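You operate a simulated robot arm through the tools that you are given. There is no shell and no other tool.

Carry out the task below with a simulated robot arm. There is one attempt and no reset: what you move stays moved.

JOB
Oil the closing head and top its cup up to the green ring.
Fine: switch off first, press the brass button 2 times, then fill; close the brass cap again and put the bottle back on the post tray. Set down upright: oil bottle. Where these are worked on the way, their far stop is far enough and under half their travel is too little: brass cap.

It is judged by the outcome, as a careful person would: the job done as asked, and still so three seconds after it is handed in. It fails if anything else is knocked over, pushed out of place, dropped, spilled or broken. Lids that push on must go on centred and level and be pressed home; caps that screw on are set level and turned clockwise until they are tight.

ROBOT AND FRAMES
A 6-joint arm with a two-finger gripper, fixed in place. Base frame: the origin is at the foot of the arm, x ahead of it, y to its left, z up; the work surface is at about z = 0.45. Readings come in m, degrees, newtons and seconds.
With the tool pointing down near the work surface it reaches from about 0.12 to 0.9 m from the base axis. Its first joint turns from -166.0 to 166.0 degrees. Payload 3.43 kg.
The tool frame sits at the grasp point between the pads (the TCP): z along the fingers, y along the line on which they close. The tips reach 0.02 m beyond it. Largest opening 0.19 m; the body of the gripper starts 0.248 m behind the TCP.
Orientation is told as [roll, pitch, yaw] about the base's x, y, z axes, in that order, counted from this pose: with the fingers straight down and closing along the base's y, the tool's x points along the base's -x, its y along +y and its z along -z.

CONTROLS
- The arm moves only by the tool drive_tool. Its argument "steps" is a list of rows, each a list of 7 numbers: the shift along the tool's x, y, z in m, then the turn, a rotation vector about the tool's x, y, z in degrees, then the closure, from 0 (fully open) to 1 (shut). In form: [[tx, ty, tz, ax, ay, az, gripper], ...]. A call has 1 to 20 rows; each row shifts and turns the commanded pose from where the row before left it, along the tool's axes as they then stand. A row lasts 0.2 s, in which the tool goes at most 0.05 m and 8.6 degrees; a call with a longer step from one row to the next is refused whole, and so is a gripper value outside its range. Where a pose cannot be reached the arm comes as near as it can. A force on the tool above 40 N (or 10 N above the force at the start of the call, whichever is more), or a blocked arm, ends the call early, and 0.2 s more pass. Each finger travels about 0.153 m/s and halts on what it meets, pressing with about 41 N; the grip force reading is that of the motor and also rises with nothing between the fingers. The clock runs only during rows and for 0.2 s after the last one: add rows that do not move to give the fingers time. The reply holds the time, the measured pose of the TCP, the force on the tool along the base axes, the opening and the grip force, in the units named above and with some noise, with the torque about the TCP (base axes, N m) and any sound that the robot's microphone picked up.
- Cameras (640 x 400 px; columns grow to the right, rows downward): "scene" is fixed at [0.3992, -0.4991, 1.8862]; the picture's right is [0.91, -0.42, 0.00], its down [-0.31, -0.66, -0.68] and it looks along [0.29, 0.62, -0.73] (base axes); focal length 316 px, centre (320, 200). "wrist" rides on the gripper at [0.07, -0.008, -0.288] in the tool frame; the picture's right is [0.12, 0.99, 0.00], its down [-0.96, 0.12, -0.25] and it looks along [-0.25, 0.03, 0.97] (tool axes); focal length 261 px, centre (320, 200). There is no depth. A picture from a camera that has moved, and an enlarged one, comes with that camera's place and axes in the base frame and with its lens.
- camera(camera): a new picture of that camera. It takes no simulated time.
- move_column(by): slides the trunk up (or, below 0, down) by that many m; the arm rides with it, the base frame stays. It gives what a move gives, with no picture.
- close_up(camera, box): a new picture of the part [left, top, right, bottom] of that camera's present view, enlarged. It takes no simulated time.
- close_job(): hands the job in; it is judged then, once.

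Nothing tells you positions but the pictures and the camera data. Unless the task says otherwise, let go and move clear before handing in.

The tools are called after "Request:" as a command line: name --pt "numbers of a row" for each row, then --argument value for the rest, lists and objects as JSON in quotes. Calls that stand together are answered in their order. drive_tool: Moves the arm, as the interface text tells. Its arguments: {"type":"object","properties":{"steps":{"type":"array","items":{"type":"array","items":{"type":"number"}}}},"required":["steps"]} The other tools are called the same way: move_column (by) slides the trunk up or down; camera (camera) takes a picture; close_up (camera, box) takes an enlarged picture of a part of a camera's view; close_job () hands the job in.

At the start:

```text
time_s: 0.0
tcp_pos: [0.6175, 0.092, 1.4939]
orientation: [0.0, 0.0, 0.0]
ft_force: [0.5, 0.1, -0.4]
moment: [0.02, -0.04, -0.04]
opening: 0.1899
finger_force: 0.1
trunk travel left (down, up): [-0.375, 0.065]
```

scene: 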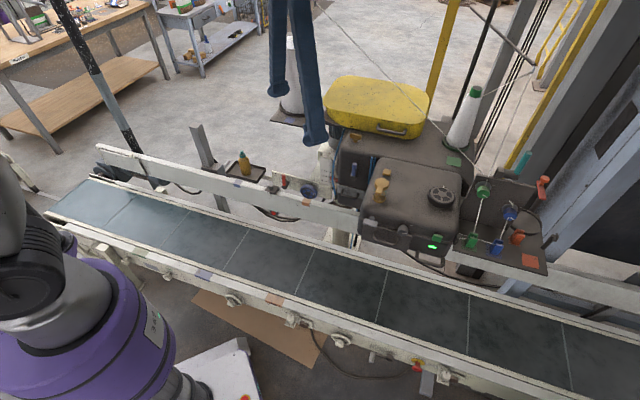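
wrist: 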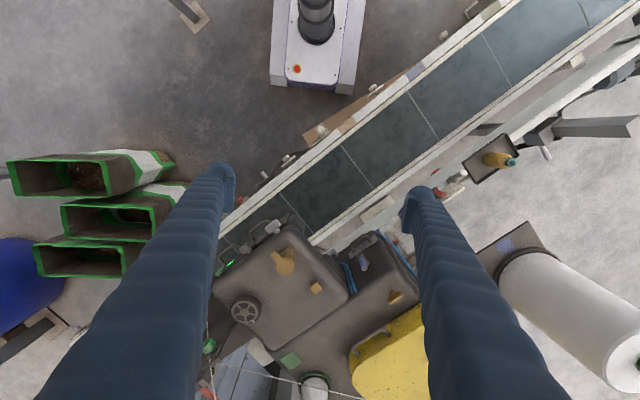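

I see a conveyor with a closing head (dark housing) ahead-right, and an oil bottle on a small post tray. I'll take enlarged pictures first to identify the parts.

Request:
close_up --camera "scene" --box '[320, 130, 480, 270]'

Request:
close_up --camera "scene" --box '[180, 120, 340, 230]'

Request:
close_up --camera "scene" --box '[430, 80, 570, 280]'

Request:
close_up --camera "wrist" --box '[200, 200, 440, 400]'

Request:
close_up --camera "wrist" --box '[420, 100, 580, 220]'

```text
2.86 times, centred on (400, 200) of scene
camera zoom: at [0.3992, -0.4991, 1.8862], right [0.91, -0.42, 0.0], down [-0.31, -0.66, -0.68], along [0.29, 0.62, -0.73], focal length 902 px, centre (91, 200)
```

zoom: 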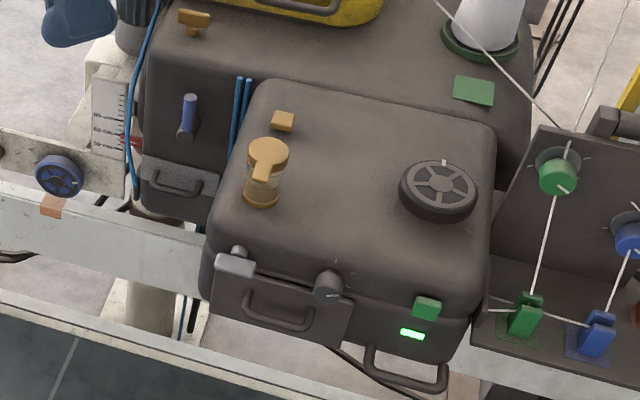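

```text
3.64 times, centred on (260, 175) of scene
camera zoom: at [0.3992, -0.4991, 1.8862], right [0.91, -0.42, 0.0], down [-0.31, -0.66, -0.68], along [0.29, 0.62, -0.73], focal length 1147 px, centre (538, 291)
```

zoom: 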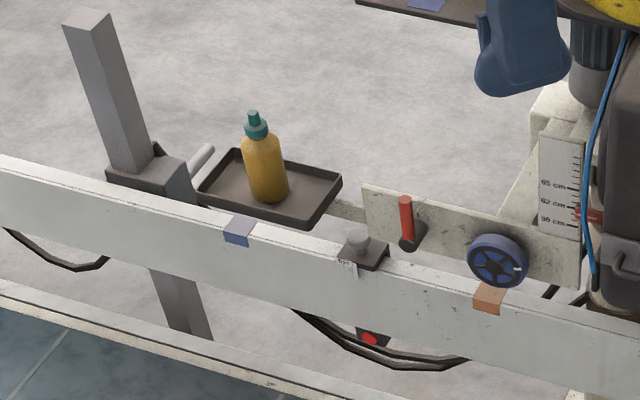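

```text
2.00 times, centred on (500, 180) of scene
camera zoom: at [0.3992, -0.4991, 1.8862], right [0.91, -0.42, 0.0], down [-0.31, -0.66, -0.68], along [0.29, 0.62, -0.73], focal length 631 px, centre (-40, 240)
```

zoom: 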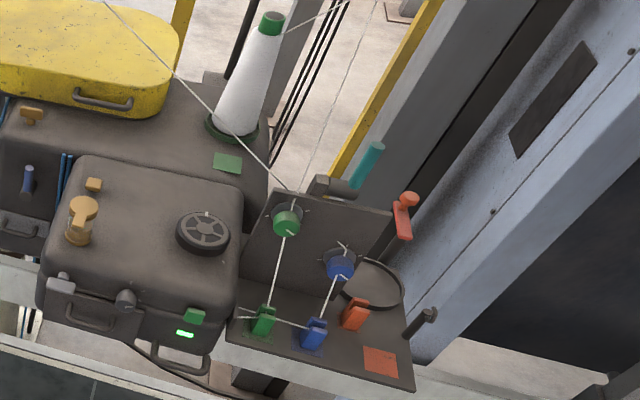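

```text
2.00 times, centred on (320, 300) of wrist
camera zoom: at [0.5468, 0.0844, 1.7824], right [-0.12, 0.99, 0.0], down [0.96, 0.12, 0.25], along [0.25, 0.03, -0.97], focal length 521 px, centre (320, 0)
```

zoom: 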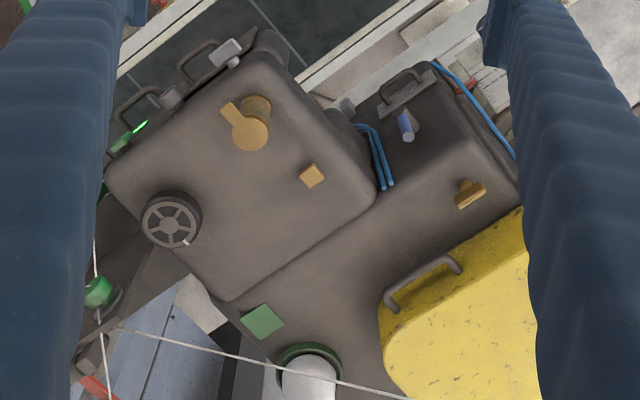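

```text
3.33 times, centred on (500, 160) of wrist
camera zoom: at [0.5468, 0.0844, 1.7824], right [-0.12, 0.99, 0.0], down [0.96, 0.12, 0.25], along [0.25, 0.03, -0.97], focal length 869 px, centre (-280, 333)
```

zoom: 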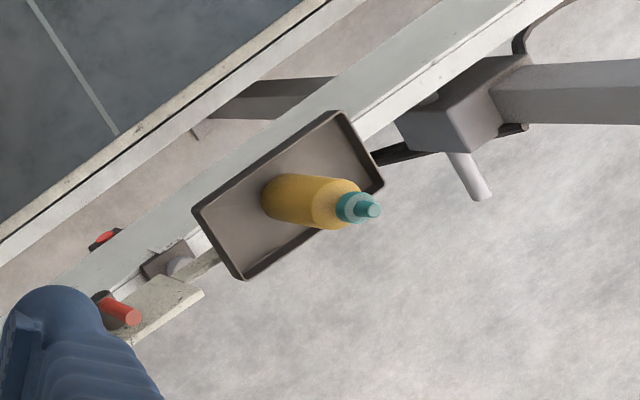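

The cup with the brass cap, a small brass button, and a green switch with a lit lamp are all on the near housing. I'll zoom in tighter on each before moving.

Request:
close_up --camera "scene" --box '[370, 160, 410, 190]'

Request:
close_up --camera "scene" --box '[410, 225, 460, 260]'

Request:
close_up --camera "wrist" --box '[265, 235, 325, 300]'

Request:
close_up --camera "wrist" --box '[205, 205, 285, 285]'

Request:
close_up --camera "scene" --box '[225, 140, 275, 190]'

Request:
close_up --camera "wrist" --box '[460, 130, 530, 190]'

```text
13.33 times, centred on (390, 175) of scene
camera zoom: at [0.3992, -0.4991, 1.8862], right [0.91, -0.42, 0.0], down [-0.31, -0.66, -0.68], along [0.29, 0.62, -0.73], focal length 4207 px, centre (-613, 533)
```

zoom: 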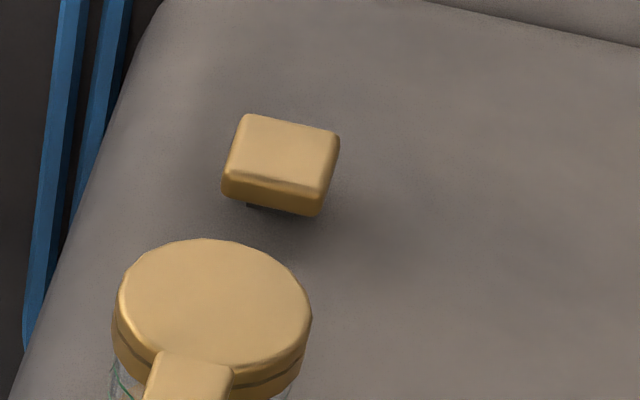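

```text
11.43 times, centred on (435, 242) of scene
camera zoom: at [0.3992, -0.4991, 1.8862], right [0.91, -0.42, 0.0], down [-0.31, -0.66, -0.68], along [0.29, 0.62, -0.73], focal length 3606 px, centre (-994, -286)
```

zoom: 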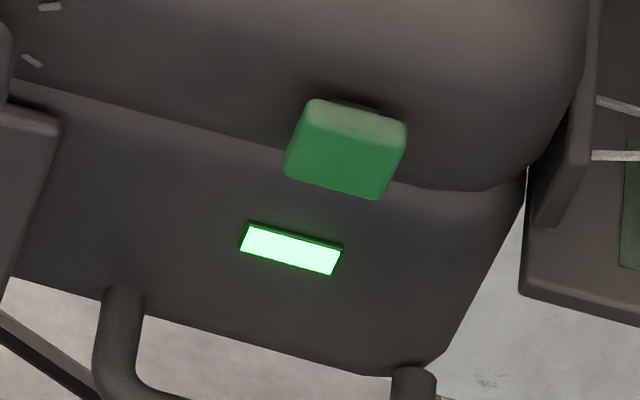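

```text
6.15 times, centred on (295, 268) of wrist
camera zoom: at [0.5468, 0.0844, 1.7824], right [-0.12, 0.99, 0.0], down [0.96, 0.12, 0.25], along [0.25, 0.03, -0.97], focal length 1604 px, centre (474, -215)
```

zoom: 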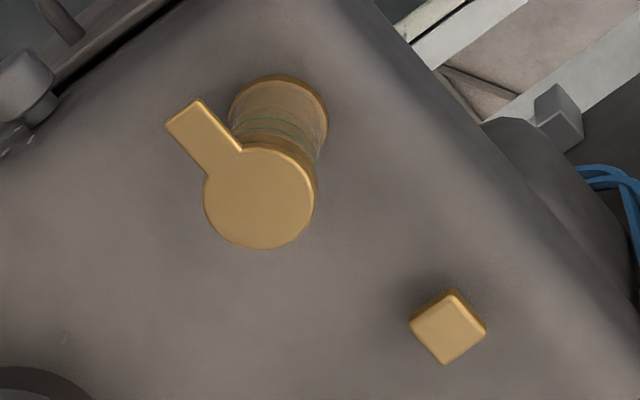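

```text
5.00 times, centred on (245, 245) of wrist
camera zoom: at [0.5468, 0.0844, 1.7824], right [-0.12, 0.99, 0.0], down [0.96, 0.12, 0.25], along [0.25, 0.03, -0.97], focal length 1303 px, centre (695, -25)
```

zoom: 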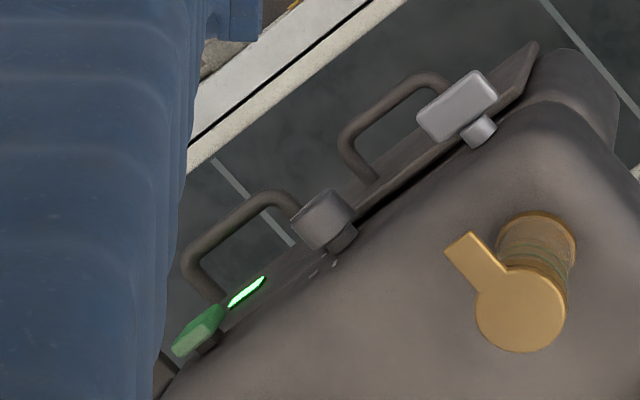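

```text
8.00 times, centred on (250, 165) of scene
camera zoom: at [0.3992, -0.4991, 1.8862], right [0.91, -0.42, 0.0], down [-0.31, -0.66, -0.68], along [0.29, 0.62, -0.73], focal length 2524 px, centre (880, 480)
```

zoom: 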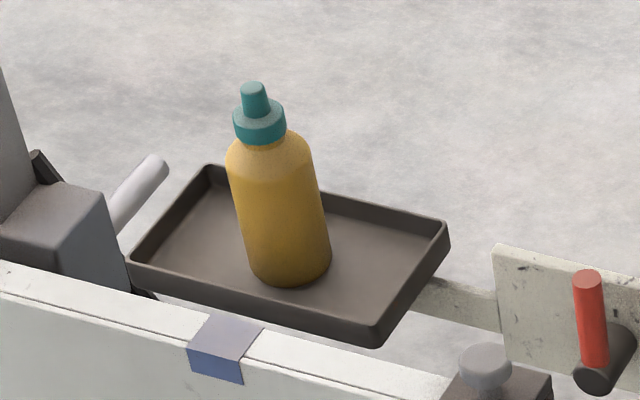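

```text
6.67 times, centred on (495, 160) of wrist
camera zoom: at [0.5468, 0.0844, 1.7824], right [-0.12, 0.99, 0.0], down [0.96, 0.12, 0.25], along [0.25, 0.03, -0.97], focal length 1738 px, centre (-847, 467)
```

zoom: 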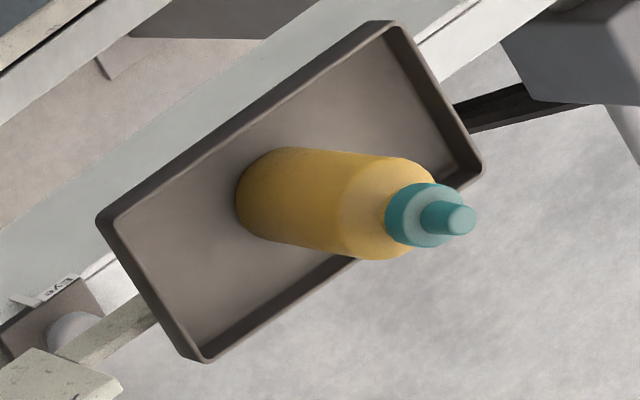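

The dark knob with tick marks, the grey block and the green block above the lamp are all candidates for the switch. I'll zoom onto the front face further.

Request:
close_up --camera "scene" --box '[365, 210, 415, 245]'

Request:
close_up --camera "scene" --box '[425, 225, 445, 240]'

Request:
close_up --camera "wrist" --box '[215, 230, 285, 280]'

Request:
close_up --camera "scene" --box '[370, 172, 400, 207]'

Request:
close_up --camera "scene" --box '[340, 130, 400, 200]'

```text
11.43 times, centred on (390, 228) of scene
camera zoom: at [0.3992, -0.4991, 1.8862], right [0.91, -0.42, 0.0], down [-0.31, -0.66, -0.68], along [0.29, 0.62, -0.73], focal length 3606 px, centre (-480, -114)
```

zoom: 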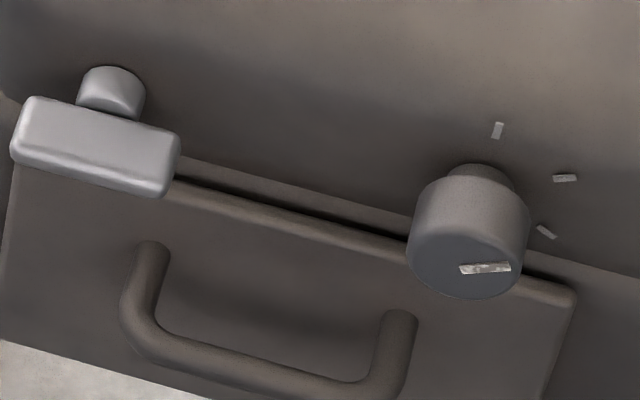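

```text
16.00 times, centred on (435, 232) of scene
camera zoom: at [0.3992, -0.4991, 1.8862], right [0.91, -0.42, 0.0], down [-0.31, -0.66, -0.68], along [0.29, 0.62, -0.73], focal length 5048 px, centre (-1520, -320)
```

zoom: 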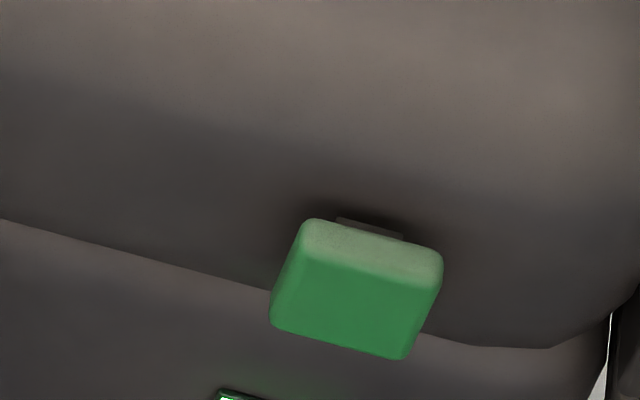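

```text
8.00 times, centred on (250, 255) of wrist
camera zoom: at [0.5468, 0.0844, 1.7824], right [-0.12, 0.99, 0.0], down [0.96, 0.12, 0.25], along [0.25, 0.03, -0.97], focal length 2085 px, centre (880, -240)
```

zoom: 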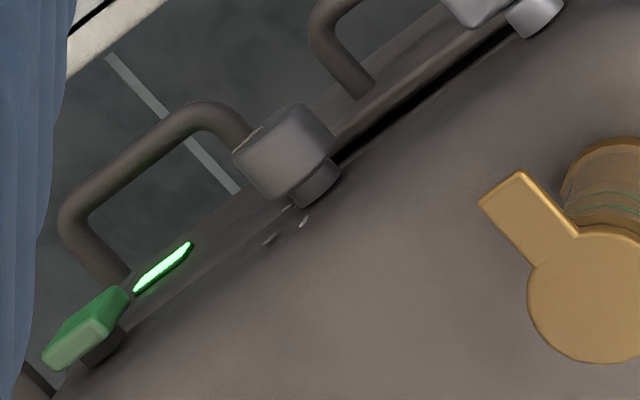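

```text
11.43 times, centred on (385, 190) of scene
camera zoom: at [0.3992, -0.4991, 1.8862], right [0.91, -0.42, 0.0], down [-0.31, -0.66, -0.68], along [0.29, 0.62, -0.73], focal length 3606 px, centre (-423, 320)
```

zoom: 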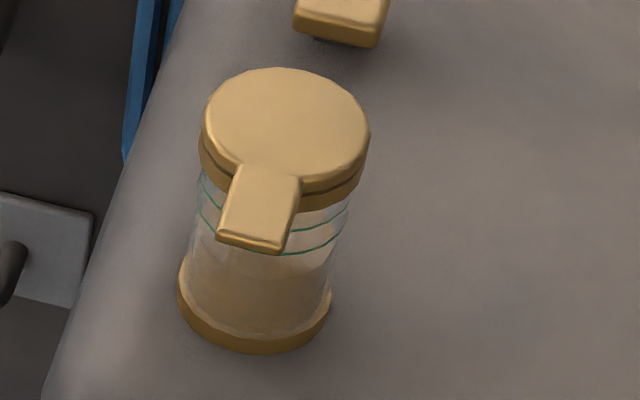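

```text
5.71 times, centred on (370, 165) of scene
camera zoom: at [0.3992, -0.4991, 1.8862], right [0.91, -0.42, 0.0], down [-0.31, -0.66, -0.68], along [0.29, 0.62, -0.73], focal length 1803 px, centre (34, 400)
```

zoom: 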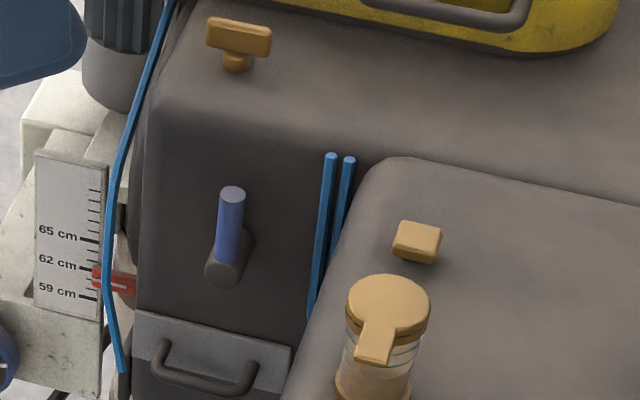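

The head's front face looks toward the arm at about 45°, the knob has three tick marks, and the green block sits above the lit lamp. I'll move the wrist camera round to the front of the head for a better view, staying high.

Request:
drive_tool --pt "0.0035 -0.0484 0 0 0 0 0" --pt "0.0035 -0.0484 0 0 0 0 0" --pt "0.0035 -0.0484 0 0 0 0 0" --pt "0.0035 -0.0484 0 0 0 0 0" --pt "0.0035 -0.0484 0 0 0 0 0" --pt "0 0 0 0 0 -8.1 0" --pt "0 0 0 0 0 -8.1 0" --pt "0 0 0 0 0 -8.1 0" --pt "0 0 0 0 0 -8.1 0" --pt "0 0 0 0 0 -8.1 0" --pt "0 0 0 0 0 -8.1 0" --pt "0 0 0 0 -8 0 0" --pt "0 0 0 0 -8 0 0" --pt "0 0 0 0 -8 0 0"

Request:
camera --camera "wrist"

Request:
camera --camera "scene"

```text
time_s: 3.0
tcp_pos: [0.5988, -0.1487, 1.4961]
orientation: [-0.1, -24.1, 48.7]
ft_force: [-0.1, 0.0, 0.2]
moment: [0.01, -0.09, 0.0]
opening: 0.1901
finger_force: 0.1
trunk travel left (down, up): [-0.375, 0.065]
```

```text
taken
camera wrist: at [0.4845, -0.2916, 1.7299], right [-0.82, 0.57, -0.05], down [0.43, 0.66, 0.62], along [0.39, 0.48, -0.78], focal length 261 px, centre (320, 200)
```

wrist: 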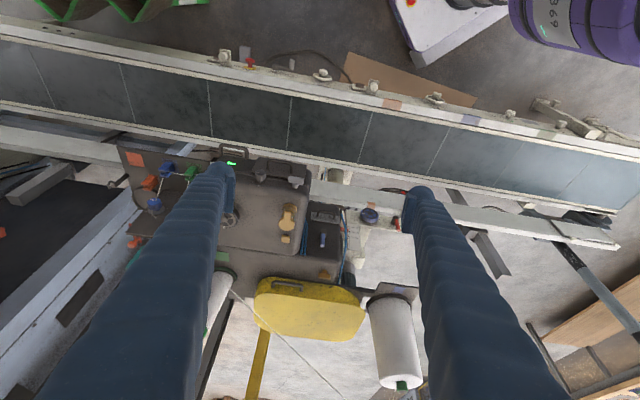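

```text
taken
```

scene: 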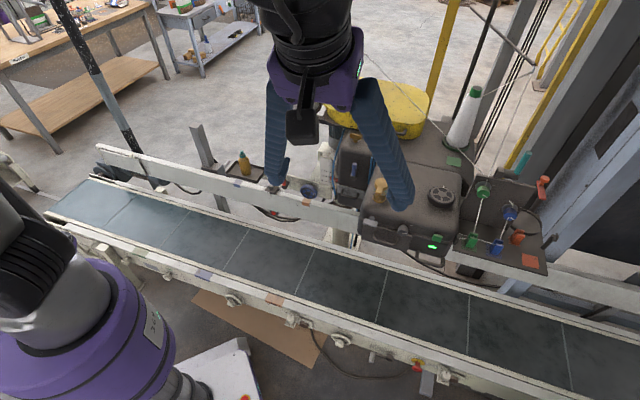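

The camera now faces the head from the robot's side (picture is upside down). I'll zoom in on the switch area and the cap.

Request:
close_up --camera "wrist" --box '[205, 140, 315, 210]'

Request:
close_up --camera "wrist" --box '[265, 195, 310, 255]'

Request:
close_up --camera "wrist" --box '[215, 145, 255, 180]'

```text
5.71 times, centred on (260, 175) of wrist
camera zoom: at [0.4845, -0.2916, 1.7299], right [-0.82, 0.57, -0.05], down [0.43, 0.66, 0.62], along [0.39, 0.48, -0.78], focal length 1489 px, centre (663, 343)
```

zoom: 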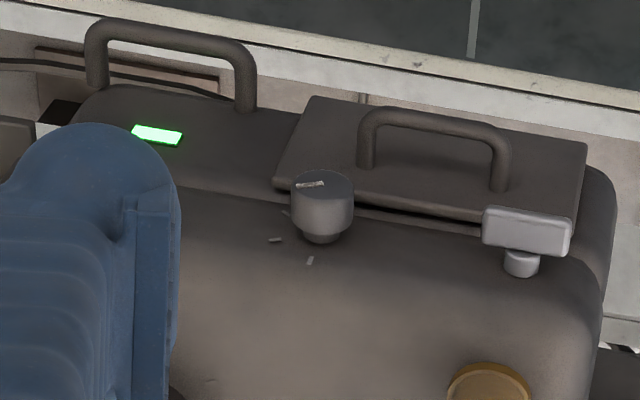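

```text
6.67 times, centred on (288, 225) of wrist
camera zoom: at [0.4845, -0.2916, 1.7299], right [-0.82, 0.57, -0.05], down [0.43, 0.66, 0.62], along [0.39, 0.48, -0.78], focal length 1738 px, centre (537, 33)
```

zoom: 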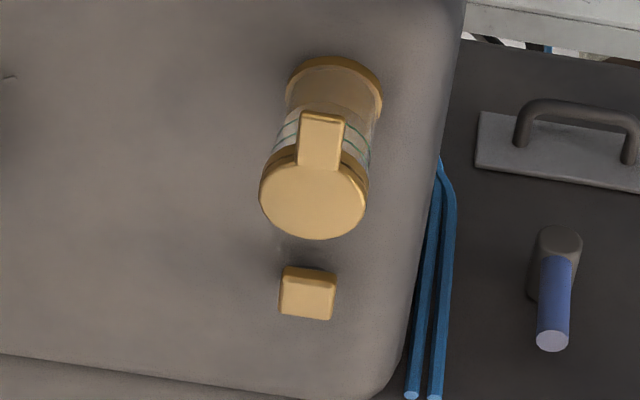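

```text
11.43 times, centred on (235, 162) of wrist
camera zoom: at [0.4845, -0.2916, 1.7299], right [-0.82, 0.57, -0.05], down [0.43, 0.66, 0.62], along [0.39, 0.48, -0.78], focal length 2979 px, centre (1291, 629)
```

zoom: 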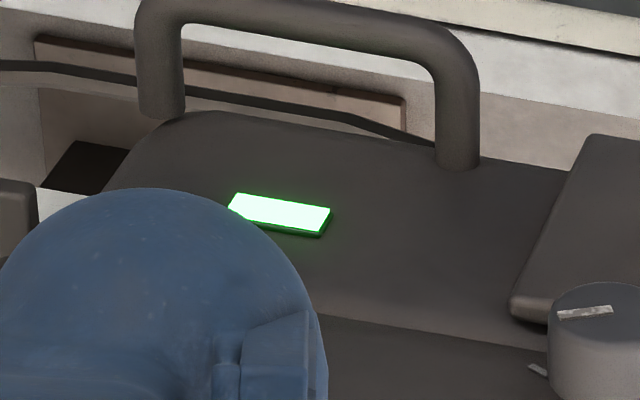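

The switch is hidden by the finger, so I'll shift sideways along the head's front.

Request:
drive_tool --pt "0 -0.045 0 0 0 0 0" --pt "0 -0.045 0 0 0 0 0" --pt "0 -0.045 0 0 0 0 0" --pt "0 -0.045 0 0 0 0 0"

Request:
camera --camera "wrist"

```text
time_s: 4.0
tcp_pos: [0.7365, -0.266, 1.4928]
orientation: [0.2, -24.0, 48.6]
ft_force: [0.3, 0.1, -0.5]
moment: [0.21, 0.06, 0.11]
opening: 0.1899
finger_force: 0.1
trunk travel left (down, up): [-0.375, 0.065]
```

```text
taken
camera wrist: at [0.6249, -0.4079, 1.7274], right [-0.82, 0.57, -0.05], down [0.43, 0.66, 0.62], along [0.39, 0.48, -0.79], focal length 261 px, centre (320, 200)
```

wrist: 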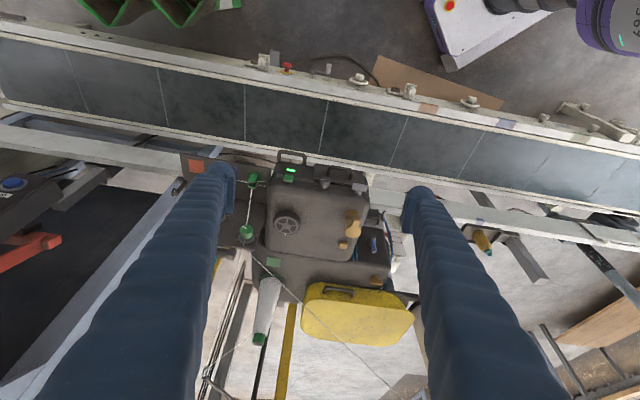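

Request:
close_up --camera "wrist" --box '[270, 145, 380, 215]'

Request:
close_up --camera "wrist" --box '[272, 152, 312, 192]'

Request:
close_up --camera "wrist" --box '[320, 200, 370, 260]'

Request:
close_up --camera "wrist" --box '[450, 210, 530, 270]'

```text
5.71 times, centred on (325, 180) of wrist
camera zoom: at [0.6249, -0.4079, 1.7274], right [-0.82, 0.57, -0.05], down [0.43, 0.66, 0.62], along [0.39, 0.48, -0.79], focal length 1489 px, centre (291, 314)
```

zoom: 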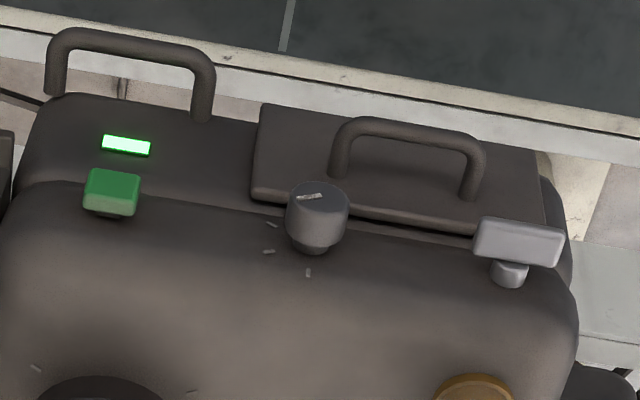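

```text
10.00 times, centred on (292, 172) of wrist
camera zoom: at [0.6249, -0.4079, 1.7274], right [-0.82, 0.57, -0.05], down [0.43, 0.66, 0.62], along [0.39, 0.48, -0.79], focal length 2606 px, centre (600, 480)
```

zoom: 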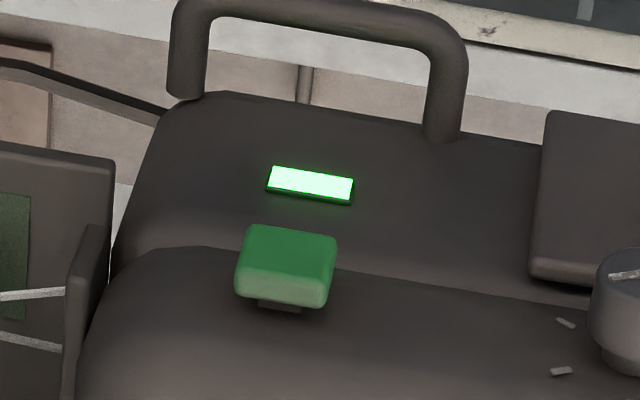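

```text
6.67 times, centred on (345, 230) of wrist
camera zoom: at [0.6249, -0.4079, 1.7274], right [-0.82, 0.57, -0.05], down [0.43, 0.66, 0.62], along [0.39, 0.48, -0.79], focal length 1738 px, centre (153, 0)
```

zoom: 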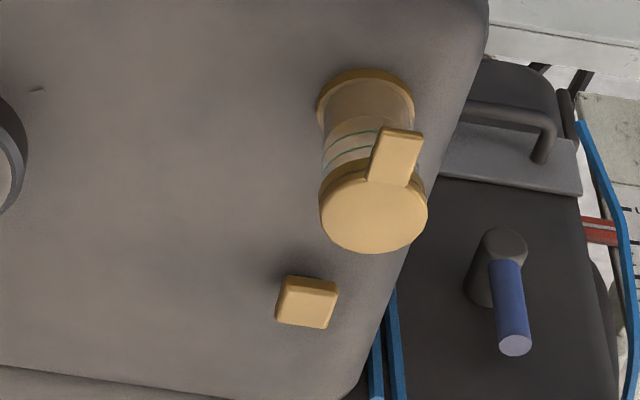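

```text
6.67 times, centred on (490, 240) of wrist
camera zoom: at [0.6249, -0.4079, 1.7274], right [-0.82, 0.57, -0.05], down [0.43, 0.66, 0.62], along [0.39, 0.48, -0.79], focal length 1738 px, centre (-813, -67)
```

zoom: 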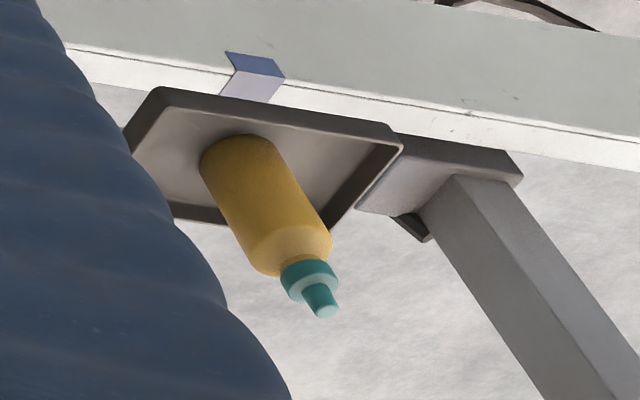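

The green block with the lamp next to it is on a stem pointing out of the front face, so it looks like a push switch. I'll study the cap a bit more before choosing how to open it.

Request:
close_up --camera "wrist" --box '[335, 205, 365, 245]'

Request:
close_up --camera "scene" --box '[415, 225, 455, 260]'

Request:
close_up --camera "scene" --box '[340, 60, 560, 280]'

```text
10.00 times, centred on (350, 225) of wrist
camera zoom: at [0.6249, -0.4079, 1.7274], right [-0.82, 0.57, -0.05], down [0.43, 0.66, 0.62], along [0.39, 0.48, -0.79], focal length 2606 px, centre (20, -50)
```

zoom: 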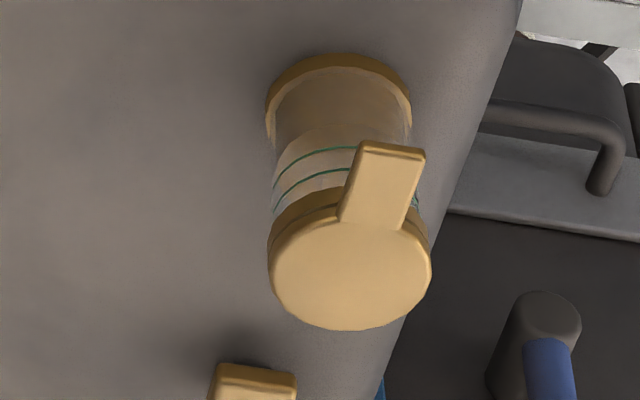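

```text
11.43 times, centred on (435, 242) of scene
camera zoom: at [0.3992, -0.4991, 1.8862], right [0.91, -0.42, 0.0], down [-0.31, -0.66, -0.68], along [0.29, 0.62, -0.73], focal length 3606 px, centre (-994, -286)
```

zoom: 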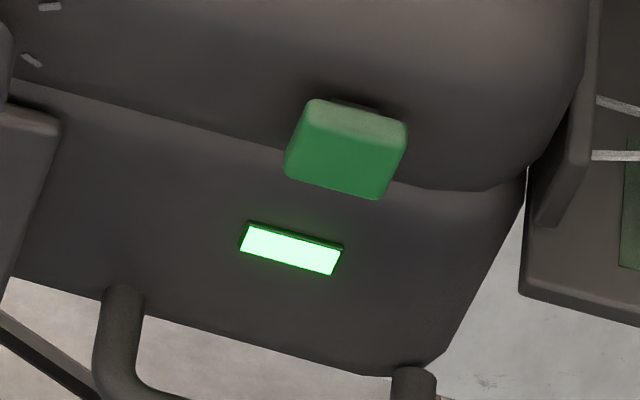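

```text
1.82 times, centred on (450, 170) of scene
camera zoom: at [0.3992, -0.4991, 1.8862], right [0.91, -0.42, 0.0], down [-0.31, -0.66, -0.68], along [0.29, 0.62, -0.73], focal length 574 px, centre (84, 254)
```

zoom: 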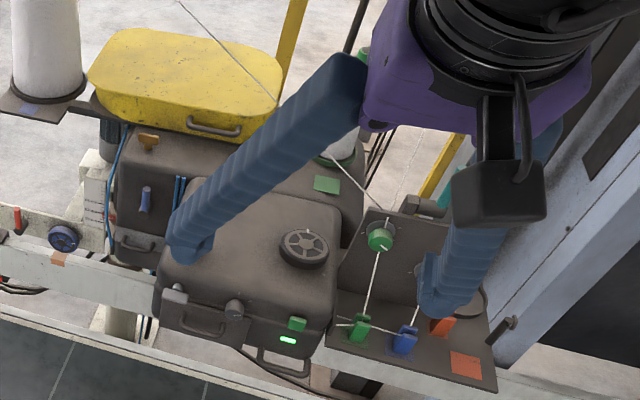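

The cap reads as a disc with a tab pointing to the front. I'll close the fingers, tilt the tool to 45° and bring the tip in front of the green switch, stopping about 7 cm short to check the alignment.

Request:
drive_tool --pt "0 0 0 0 -7 0 1" --pt "0 0 0 0 -7 0 1" --pt "0 0 0 0 -7 0 1" --pt "0 0 0 0 0 0 1" --pt "0.0154 -0.0091 0.0364 0 0 0 1" --pt "0.0154 -0.0091 0.0364 0 0 0 1" --pt "0.0154 -0.0091 0.0364 0 0 0 1" --pt "0.0154 -0.0091 0.0364 0 0 0 1" --pt "0.0154 -0.0091 0.0364 0 0 0 1" --pt "0.0154 -0.0091 0.0364 0 0 0 1" --pt "0.0154 -0.0091 0.0364 0 0 0 1" --pt "0.0154 -0.0091 0.0364 0 0 0 1"

Request:
camera --camera "wrist"

Request:
camera --camera "scene"

Request:
close_up --camera "scene" --box '[380, 200, 480, 270]'

```text
time_s: 6.6
tcp_pos: [0.8707, -0.2268, 1.1979]
orientation: [0.1, -44.9, 48.6]
ft_force: [-0.3, 0.7, -1.4]
moment: [0.06, 0.05, 0.07]
opening: 0.0
finger_force: 34.0
trunk travel left (down, up): [-0.375, 0.065]
```

```text
taken
camera wrist: at [0.7104, -0.4241, 1.3522], right [-0.8, 0.59, -0.08], down [0.25, 0.46, 0.85], along [0.54, 0.66, -0.51], focal length 261 px, centre (320, 200)
```

wrist: 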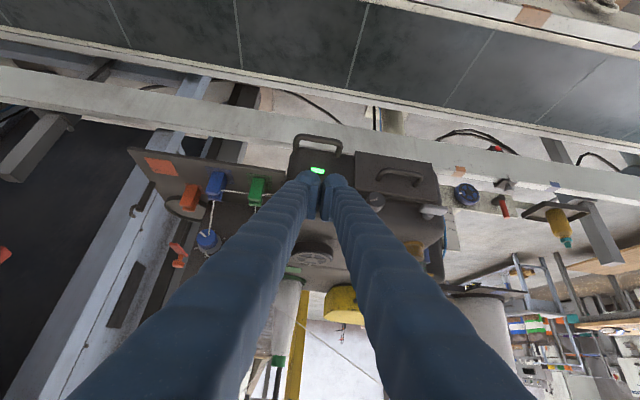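

```text
taken
```

scene: 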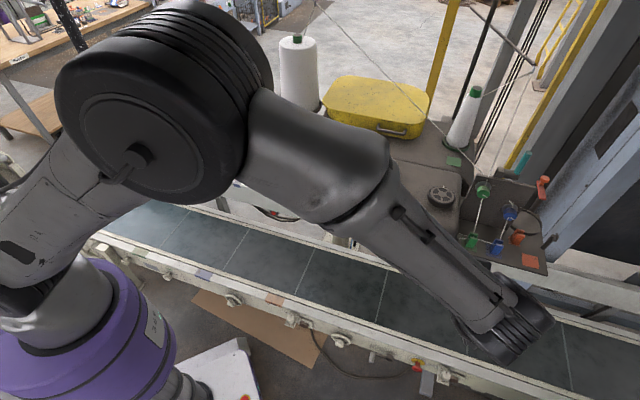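

```text
5.71 times, centred on (430, 235) of scene
camera zoom: at [0.3992, -0.4991, 1.8862], right [0.91, -0.42, 0.0], down [-0.31, -0.66, -0.68], along [0.29, 0.62, -0.73], focal length 1803 px, centre (-309, 0)
```

zoom: 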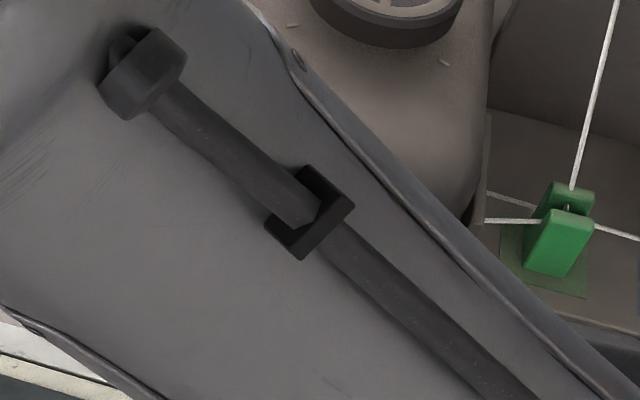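

The arm blocks the scene view here, so I'll rely on the wrist camera. I'll zoom on the fingertips and the switch.

Request:
close_up --camera "wrist" --box '[280, 130, 380, 230]'

```text
4.00 times, centred on (330, 180) of wrist
camera zoom: at [0.7104, -0.4241, 1.3522], right [-0.8, 0.59, -0.08], down [0.25, 0.46, 0.85], along [0.54, 0.66, -0.51], focal length 1043 px, centre (280, 280)
```

zoom: 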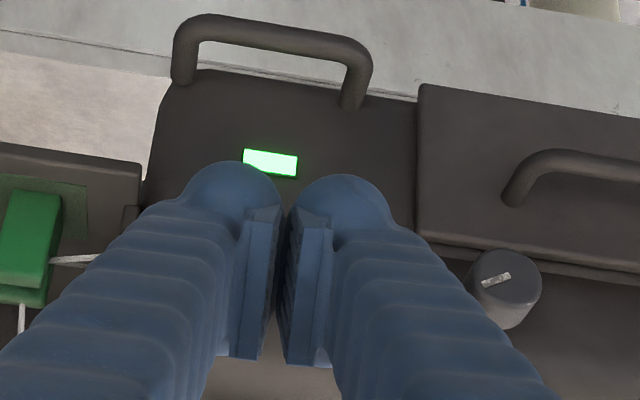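

From several wrist views I put the switch block at about (0.950, -0.145, 1.130), pressed along (0.66, 0.75, 0). I'll lower to its height and close to about 2 cm, then check.

Request:
drive_tool --pt "0.0212 -0.0027 0.0212 0 0 0 1" --pt "0.0212 -0.0027 0.0212 0 0 0 1" --pt "-0.0142 0 0.0141 0 0 0 1" --pt "-0.0142 0 0.0141 0 0 0 1" --pt "-0.0142 0 0.0141 0 0 0 1"

Request:
close_up --camera "wrist" --box '[280, 130, 380, 230]'

```text
time_s: 7.8
tcp_pos: [0.9107, -0.1873, 1.1394]
orientation: [0.1, -44.9, 48.5]
ft_force: [-0.1, -0.2, -1.0]
moment: [0.03, -0.01, 0.03]
opening: 0.0
finger_force: 33.6
trunk travel left (down, up): [-0.375, 0.065]
```

```text
4.00 times, centred on (330, 180) of wrist
camera zoom: at [0.7497, -0.3824, 1.2946], right [-0.8, 0.59, -0.08], down [0.25, 0.46, 0.85], along [0.54, 0.66, -0.51], focal length 1043 px, centre (280, 280)
```

zoom: 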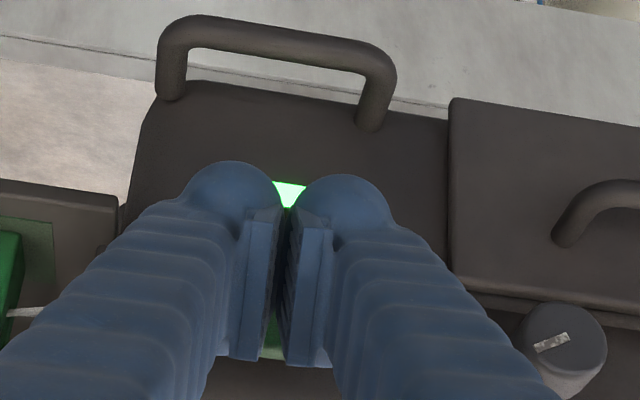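

The green block shows through the gap between the pads, slightly left of centre. I'll shift a little so one fingertip covers it, then advance in small steps.

Request:
drive_tool --pt "0.0035 0.007 0.0035 0 0 0 1" --pt "-0.0028 0 0.0028 0 0 0 1" --pt "-0.0028 0 0.0028 0 0 0 1" --pt "-0.0028 0 0.0028 0 0 0 1"

Request:
close_up --camera "wrist" --box '[280, 130, 380, 230]'

```text
time_s: 8.8
tcp_pos: [0.9145, -0.1723, 1.1376]
orientation: [0.1, -45.0, 48.6]
ft_force: [0.9, 0.2, -0.9]
moment: [-0.01, -0.01, 0.01]
opening: 0.0
finger_force: 33.9
trunk travel left (down, up): [-0.375, 0.065]
```

```text
4.00 times, centred on (330, 180) of wrist
camera zoom: at [0.7532, -0.3678, 1.2903], right [-0.8, 0.59, -0.08], down [0.25, 0.46, 0.85], along [0.54, 0.66, -0.51], focal length 1043 px, centre (280, 280)
```

zoom: 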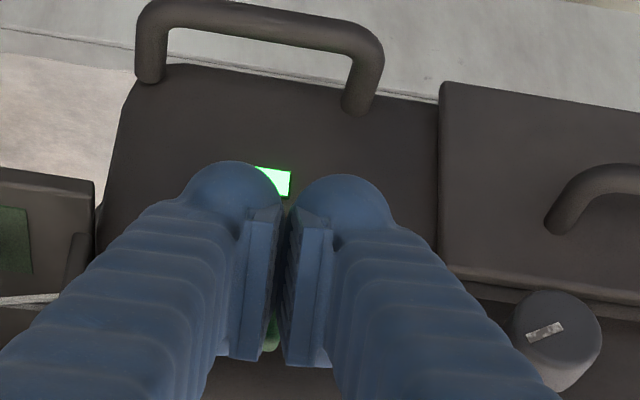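

Contact should be within about a centimetre. Continuing in small steps.

Request:
drive_tool --pt "-0.0021 0 0.0021 0 0 0 1" --pt "-0.0021 0 0.0021 0 0 0 1" --pt "-0.0021 0 0.0021 0 0 0 1" --pt "-0.0021 0 0.0021 0 0 0 1"

Request:
close_up --camera "wrist" --box '[280, 130, 380, 230]'

```text
time_s: 9.8
tcp_pos: [0.924, -0.1623, 1.1358]
orientation: [0.1, -45.0, 48.5]
ft_force: [-0.6, -0.3, 0.1]
moment: [0.0, -0.04, 0.06]
opening: 0.0
finger_force: 34.1
trunk travel left (down, up): [-0.375, 0.065]
```

```text
4.00 times, centred on (330, 180) of wrist
camera zoom: at [0.7619, -0.3586, 1.291], right [-0.8, 0.59, -0.08], down [0.25, 0.46, 0.85], along [0.54, 0.66, -0.51], focal length 1043 px, centre (280, 280)
```

zoom: 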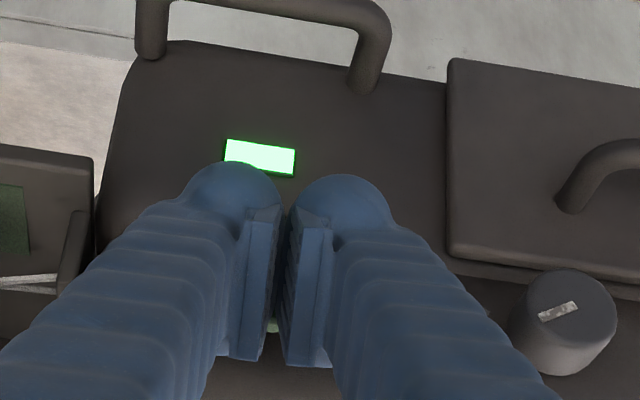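

No contact yet; continuing.

Request:
drive_tool --pt "-0.0021 0 0.0021 0 0 0 1" --pt "-0.0021 0 0.0021 0 0 0 1"

Request:
close_up --camera "wrist" --box '[280, 130, 380, 230]'

```text
time_s: 10.4
tcp_pos: [0.9254, -0.1599, 1.1368]
orientation: [0.0, -45.0, 48.6]
ft_force: [-1.2, -4.4, 0.9]
moment: [0.0, -0.06, -0.1]
opening: 0.0
finger_force: 34.5
trunk travel left (down, up): [-0.375, 0.065]
heard: click
```

```text
4.00 times, centred on (330, 180) of wrist
camera zoom: at [0.7648, -0.3543, 1.291], right [-0.8, 0.59, -0.08], down [0.25, 0.46, 0.85], along [0.55, 0.66, -0.51], focal length 1043 px, centre (280, 280)
```

zoom: 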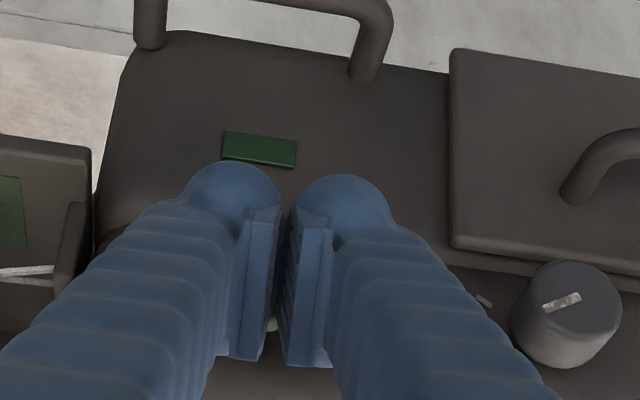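

A click was heard and the lamp went dark, so the switch is off. I'll back straight out and confirm that it stays off.

Request:
drive_tool --pt "0.0071 0 -0.0071 0 0 0 1" --pt "0.0142 0 -0.0142 0 0 0 1" --pt "0.0142 0 -0.0142 0 0 0 1" --pt "0.0142 0 -0.0142 0 0 0 1" --pt "0.0142 0 -0.0142 0 0 0 1" --pt "0 0 0 0 0 0 1"

Request:
close_up --camera "wrist" --box '[260, 110, 400, 250]'

```text
time_s: 11.8
tcp_pos: [0.8665, -0.228, 1.1351]
orientation: [0.1, -44.9, 48.6]
ft_force: [0.3, 0.2, 0.2]
moment: [0.01, 0.02, 0.0]
opening: 0.0
finger_force: 34.5
trunk travel left (down, up): [-0.375, 0.065]
```

```text
2.86 times, centred on (330, 180) of wrist
camera zoom: at [0.7064, -0.4222, 1.2903], right [-0.8, 0.59, -0.08], down [0.25, 0.46, 0.85], along [0.54, 0.66, -0.51], focal length 745 px, centre (291, 257)
```

zoom: 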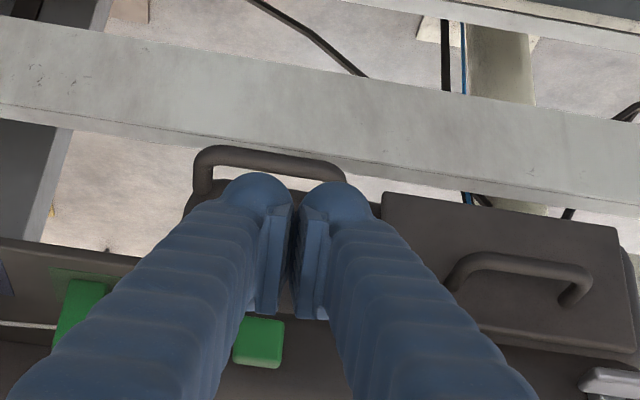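

Backing up and rising so I can see the lamp again.

Request:
drive_tool --pt "-0.0345 0 -0.0345 0 0 0 1" --pt "-0.0345 0 -0.0345 0 0 0 1" --pt "-0.0345 0 -0.0345 0 0 0 1" --pt "-0.0345 0 -0.0345 0 0 0 1" --pt "-0.0345 0 -0.0345 0 0 0 1"

Request:
camera --camera "wrist"

```text
time_s: 13.0
tcp_pos: [0.864, -0.2243, 1.383]
orientation: [0.2, -45.0, 48.7]
ft_force: [0.0, 0.4, -0.1]
moment: [-0.03, -0.01, -0.04]
opening: 0.0
finger_force: 34.6
trunk travel left (down, up): [-0.375, 0.065]
```

```text
taken
camera wrist: at [0.7023, -0.4205, 1.5374], right [-0.8, 0.59, -0.08], down [0.25, 0.46, 0.86], along [0.54, 0.66, -0.51], focal length 261 px, centre (320, 200)
```

wrist: 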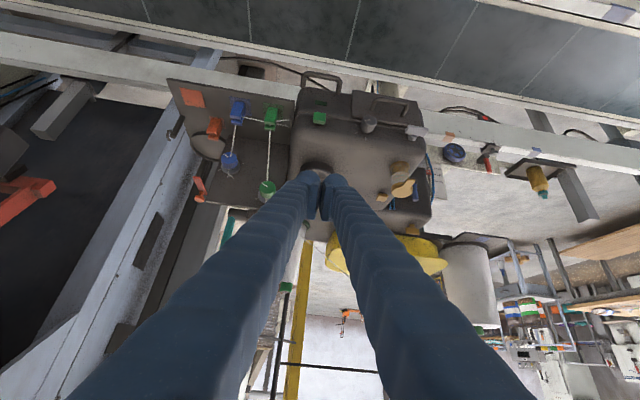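

Request:
close_up --camera "wrist" --box '[280, 80, 350, 140]'

Request:
close_up --camera "wrist" --box '[360, 145, 430, 215]'

Request:
close_up --camera "wrist" --box '[505, 140, 585, 210]'

Request:
camera --camera "scene"

```text
6.67 times, centred on (315, 110) of wrist
camera zoom: at [0.7023, -0.4205, 1.5374], right [-0.8, 0.59, -0.08], down [0.25, 0.46, 0.86], along [0.54, 0.66, -0.51], focal length 1738 px, centre (353, 800)
```

zoom: 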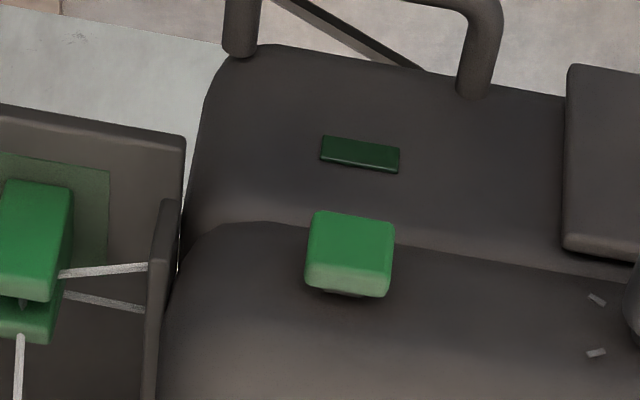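

```text
5.71 times, centred on (395, 180) of wrist
camera zoom: at [0.7023, -0.4205, 1.5374], right [-0.8, 0.59, -0.08], down [0.25, 0.46, 0.86], along [0.54, 0.66, -0.51], focal length 1489 px, centre (-109, 314)
```

zoom: 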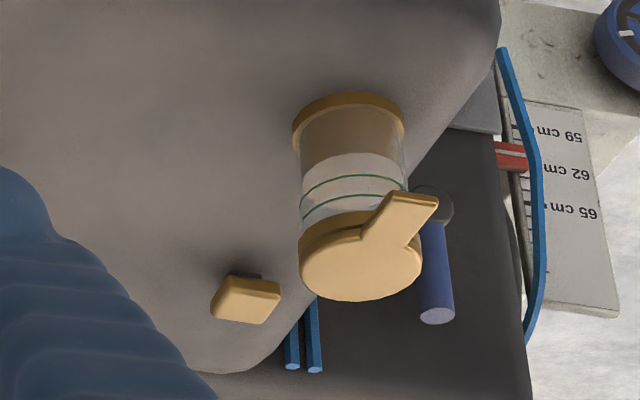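

```text
5.71 times, centred on (545, 175) of wrist
camera zoom: at [0.7023, -0.4205, 1.5374], right [-0.8, 0.59, -0.08], down [0.25, 0.46, 0.86], along [0.54, 0.66, -0.51], focal length 1489 px, centre (-966, 343)
```

zoom: 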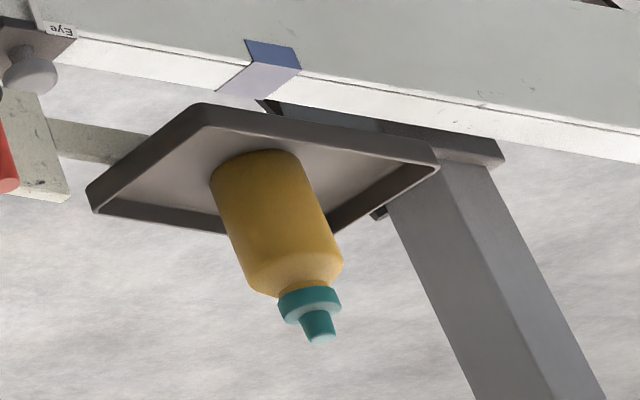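

```text
taken
```

scene: 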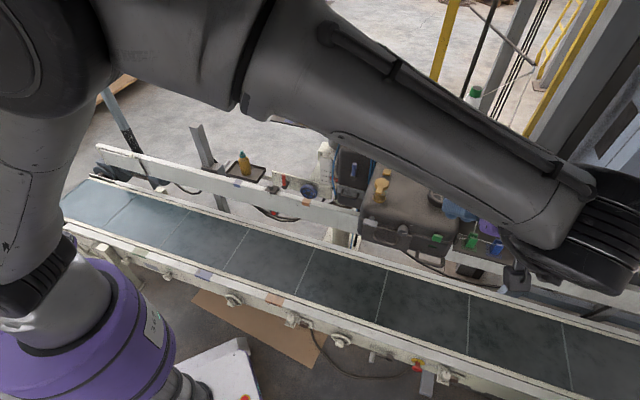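

The lamp stays dark. From two wrist views the brass button is at about (0.941, 0.120, 1.178) and the cap top at (0.859, 0.040, 1.230). I'll reorient to yaw 0 with a 30° tilt and come above the button, passing high over the cup.

Request:
drive_tool --pt "0 0 0 0 7.5 0 1" --pt "0 0 0 0 7.5 0 1" --pt "0 0 0 4.06 0 7.03 1" --pt "0 0 0 4.06 0 7.03 1" --pt "0 0 0 4.06 0 7.03 1" --pt "0 0 0 4.06 0 7.03 1" --pt "0 0 0 4.06 0 7.03 1" --pt "0 0 0 4.06 0 7.03 1" --pt "0 0.044 0 0 0 0 1" --pt "0 0.044 0 0 0 0 1" --pt "0 0.044 0 0 0 0 1" --pt "0 0.044 0 0 0 0 1" --pt "0 0.044 0 0 0 0 1" --pt "0 0.044 0 0 0 0 1" --pt "0 0.044 0 0 0 0 1" --pt "0 0.044 0 0 0 0 1"

Request:
camera --camera "wrist"

Request:
camera --camera "scene"

```text
time_s: 16.4
tcp_pos: [0.8677, 0.1273, 1.3801]
orientation: [0.0, -29.8, 0.0]
ft_force: [0.4, 0.0, -0.4]
moment: [-0.1, 0.02, -0.04]
opening: 0.0001
finger_force: 35.2
trunk travel left (down, up): [-0.375, 0.065]
```

```text
taken
camera wrist: at [0.664, 0.1196, 1.5949], right [-0.1, 0.99, -0.06], down [0.71, 0.12, 0.69], along [0.7, 0.03, -0.72], focal length 261 px, centre (320, 200)
```

wrist: 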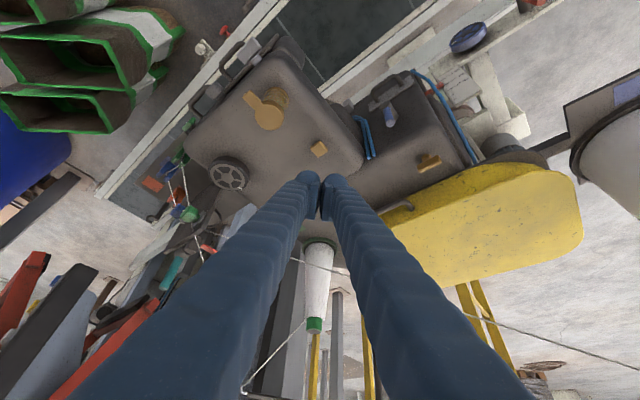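

```text
taken
```

scene: 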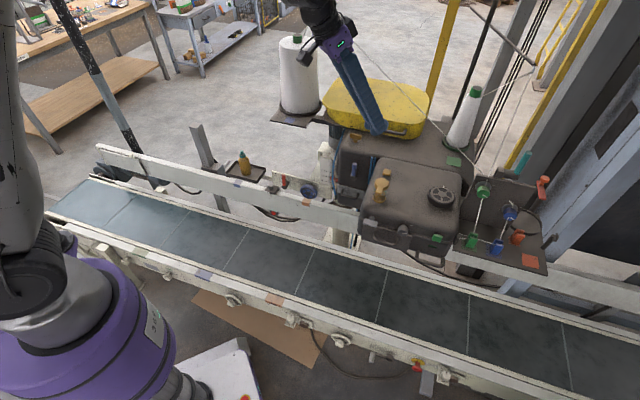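

The scene view is now clear and the tip is beside the button's position. I'll bring it down to about 4 cm above the button and check in both cameras.

Request:
drive_tool --pt "-0.0021 0 0.0473 0 0 0 1" --pt "-0.0021 0 0.0473 0 0 0 1" --pt "-0.0021 0 0.0473 0 0 0 1"

Request:
close_up --camera "wrist" --box '[270, 130, 390, 230]'

Request:
close_up --camera "scene" --box '[350, 130, 450, 210]'

```text
time_s: 17.2
tcp_pos: [0.9494, 0.1232, 1.257]
orientation: [0.0, -29.8, -0.1]
ft_force: [0.3, -0.1, -0.8]
moment: [0.07, 0.11, 0.05]
opening: 0.0001
finger_force: 33.8
trunk travel left (down, up): [-0.375, 0.065]
```

```text
4.00 times, centred on (330, 180) of wrist
camera zoom: at [0.7445, 0.1146, 1.4723], right [-0.1, 0.99, -0.06], down [0.71, 0.11, 0.69], along [0.69, 0.03, -0.72], focal length 1043 px, centre (280, 280)
```

zoom: 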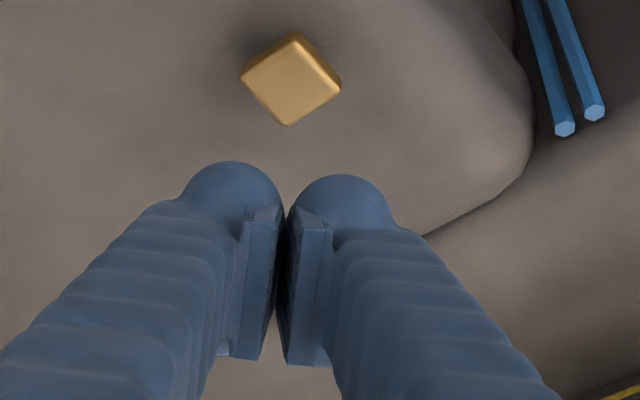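

```text
5.00 times, centred on (400, 170) of scene
camera zoom: at [0.3992, -0.4991, 1.8862], right [0.91, -0.42, 0.0], down [-0.31, -0.66, -0.68], along [0.29, 0.62, -0.73], focal length 1578 px, centre (-80, 350)
```

zoom: 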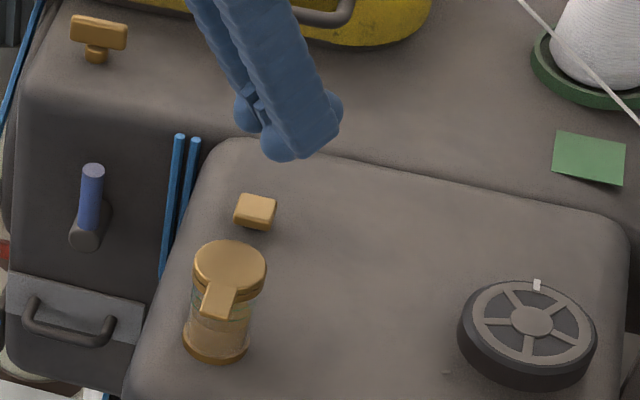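

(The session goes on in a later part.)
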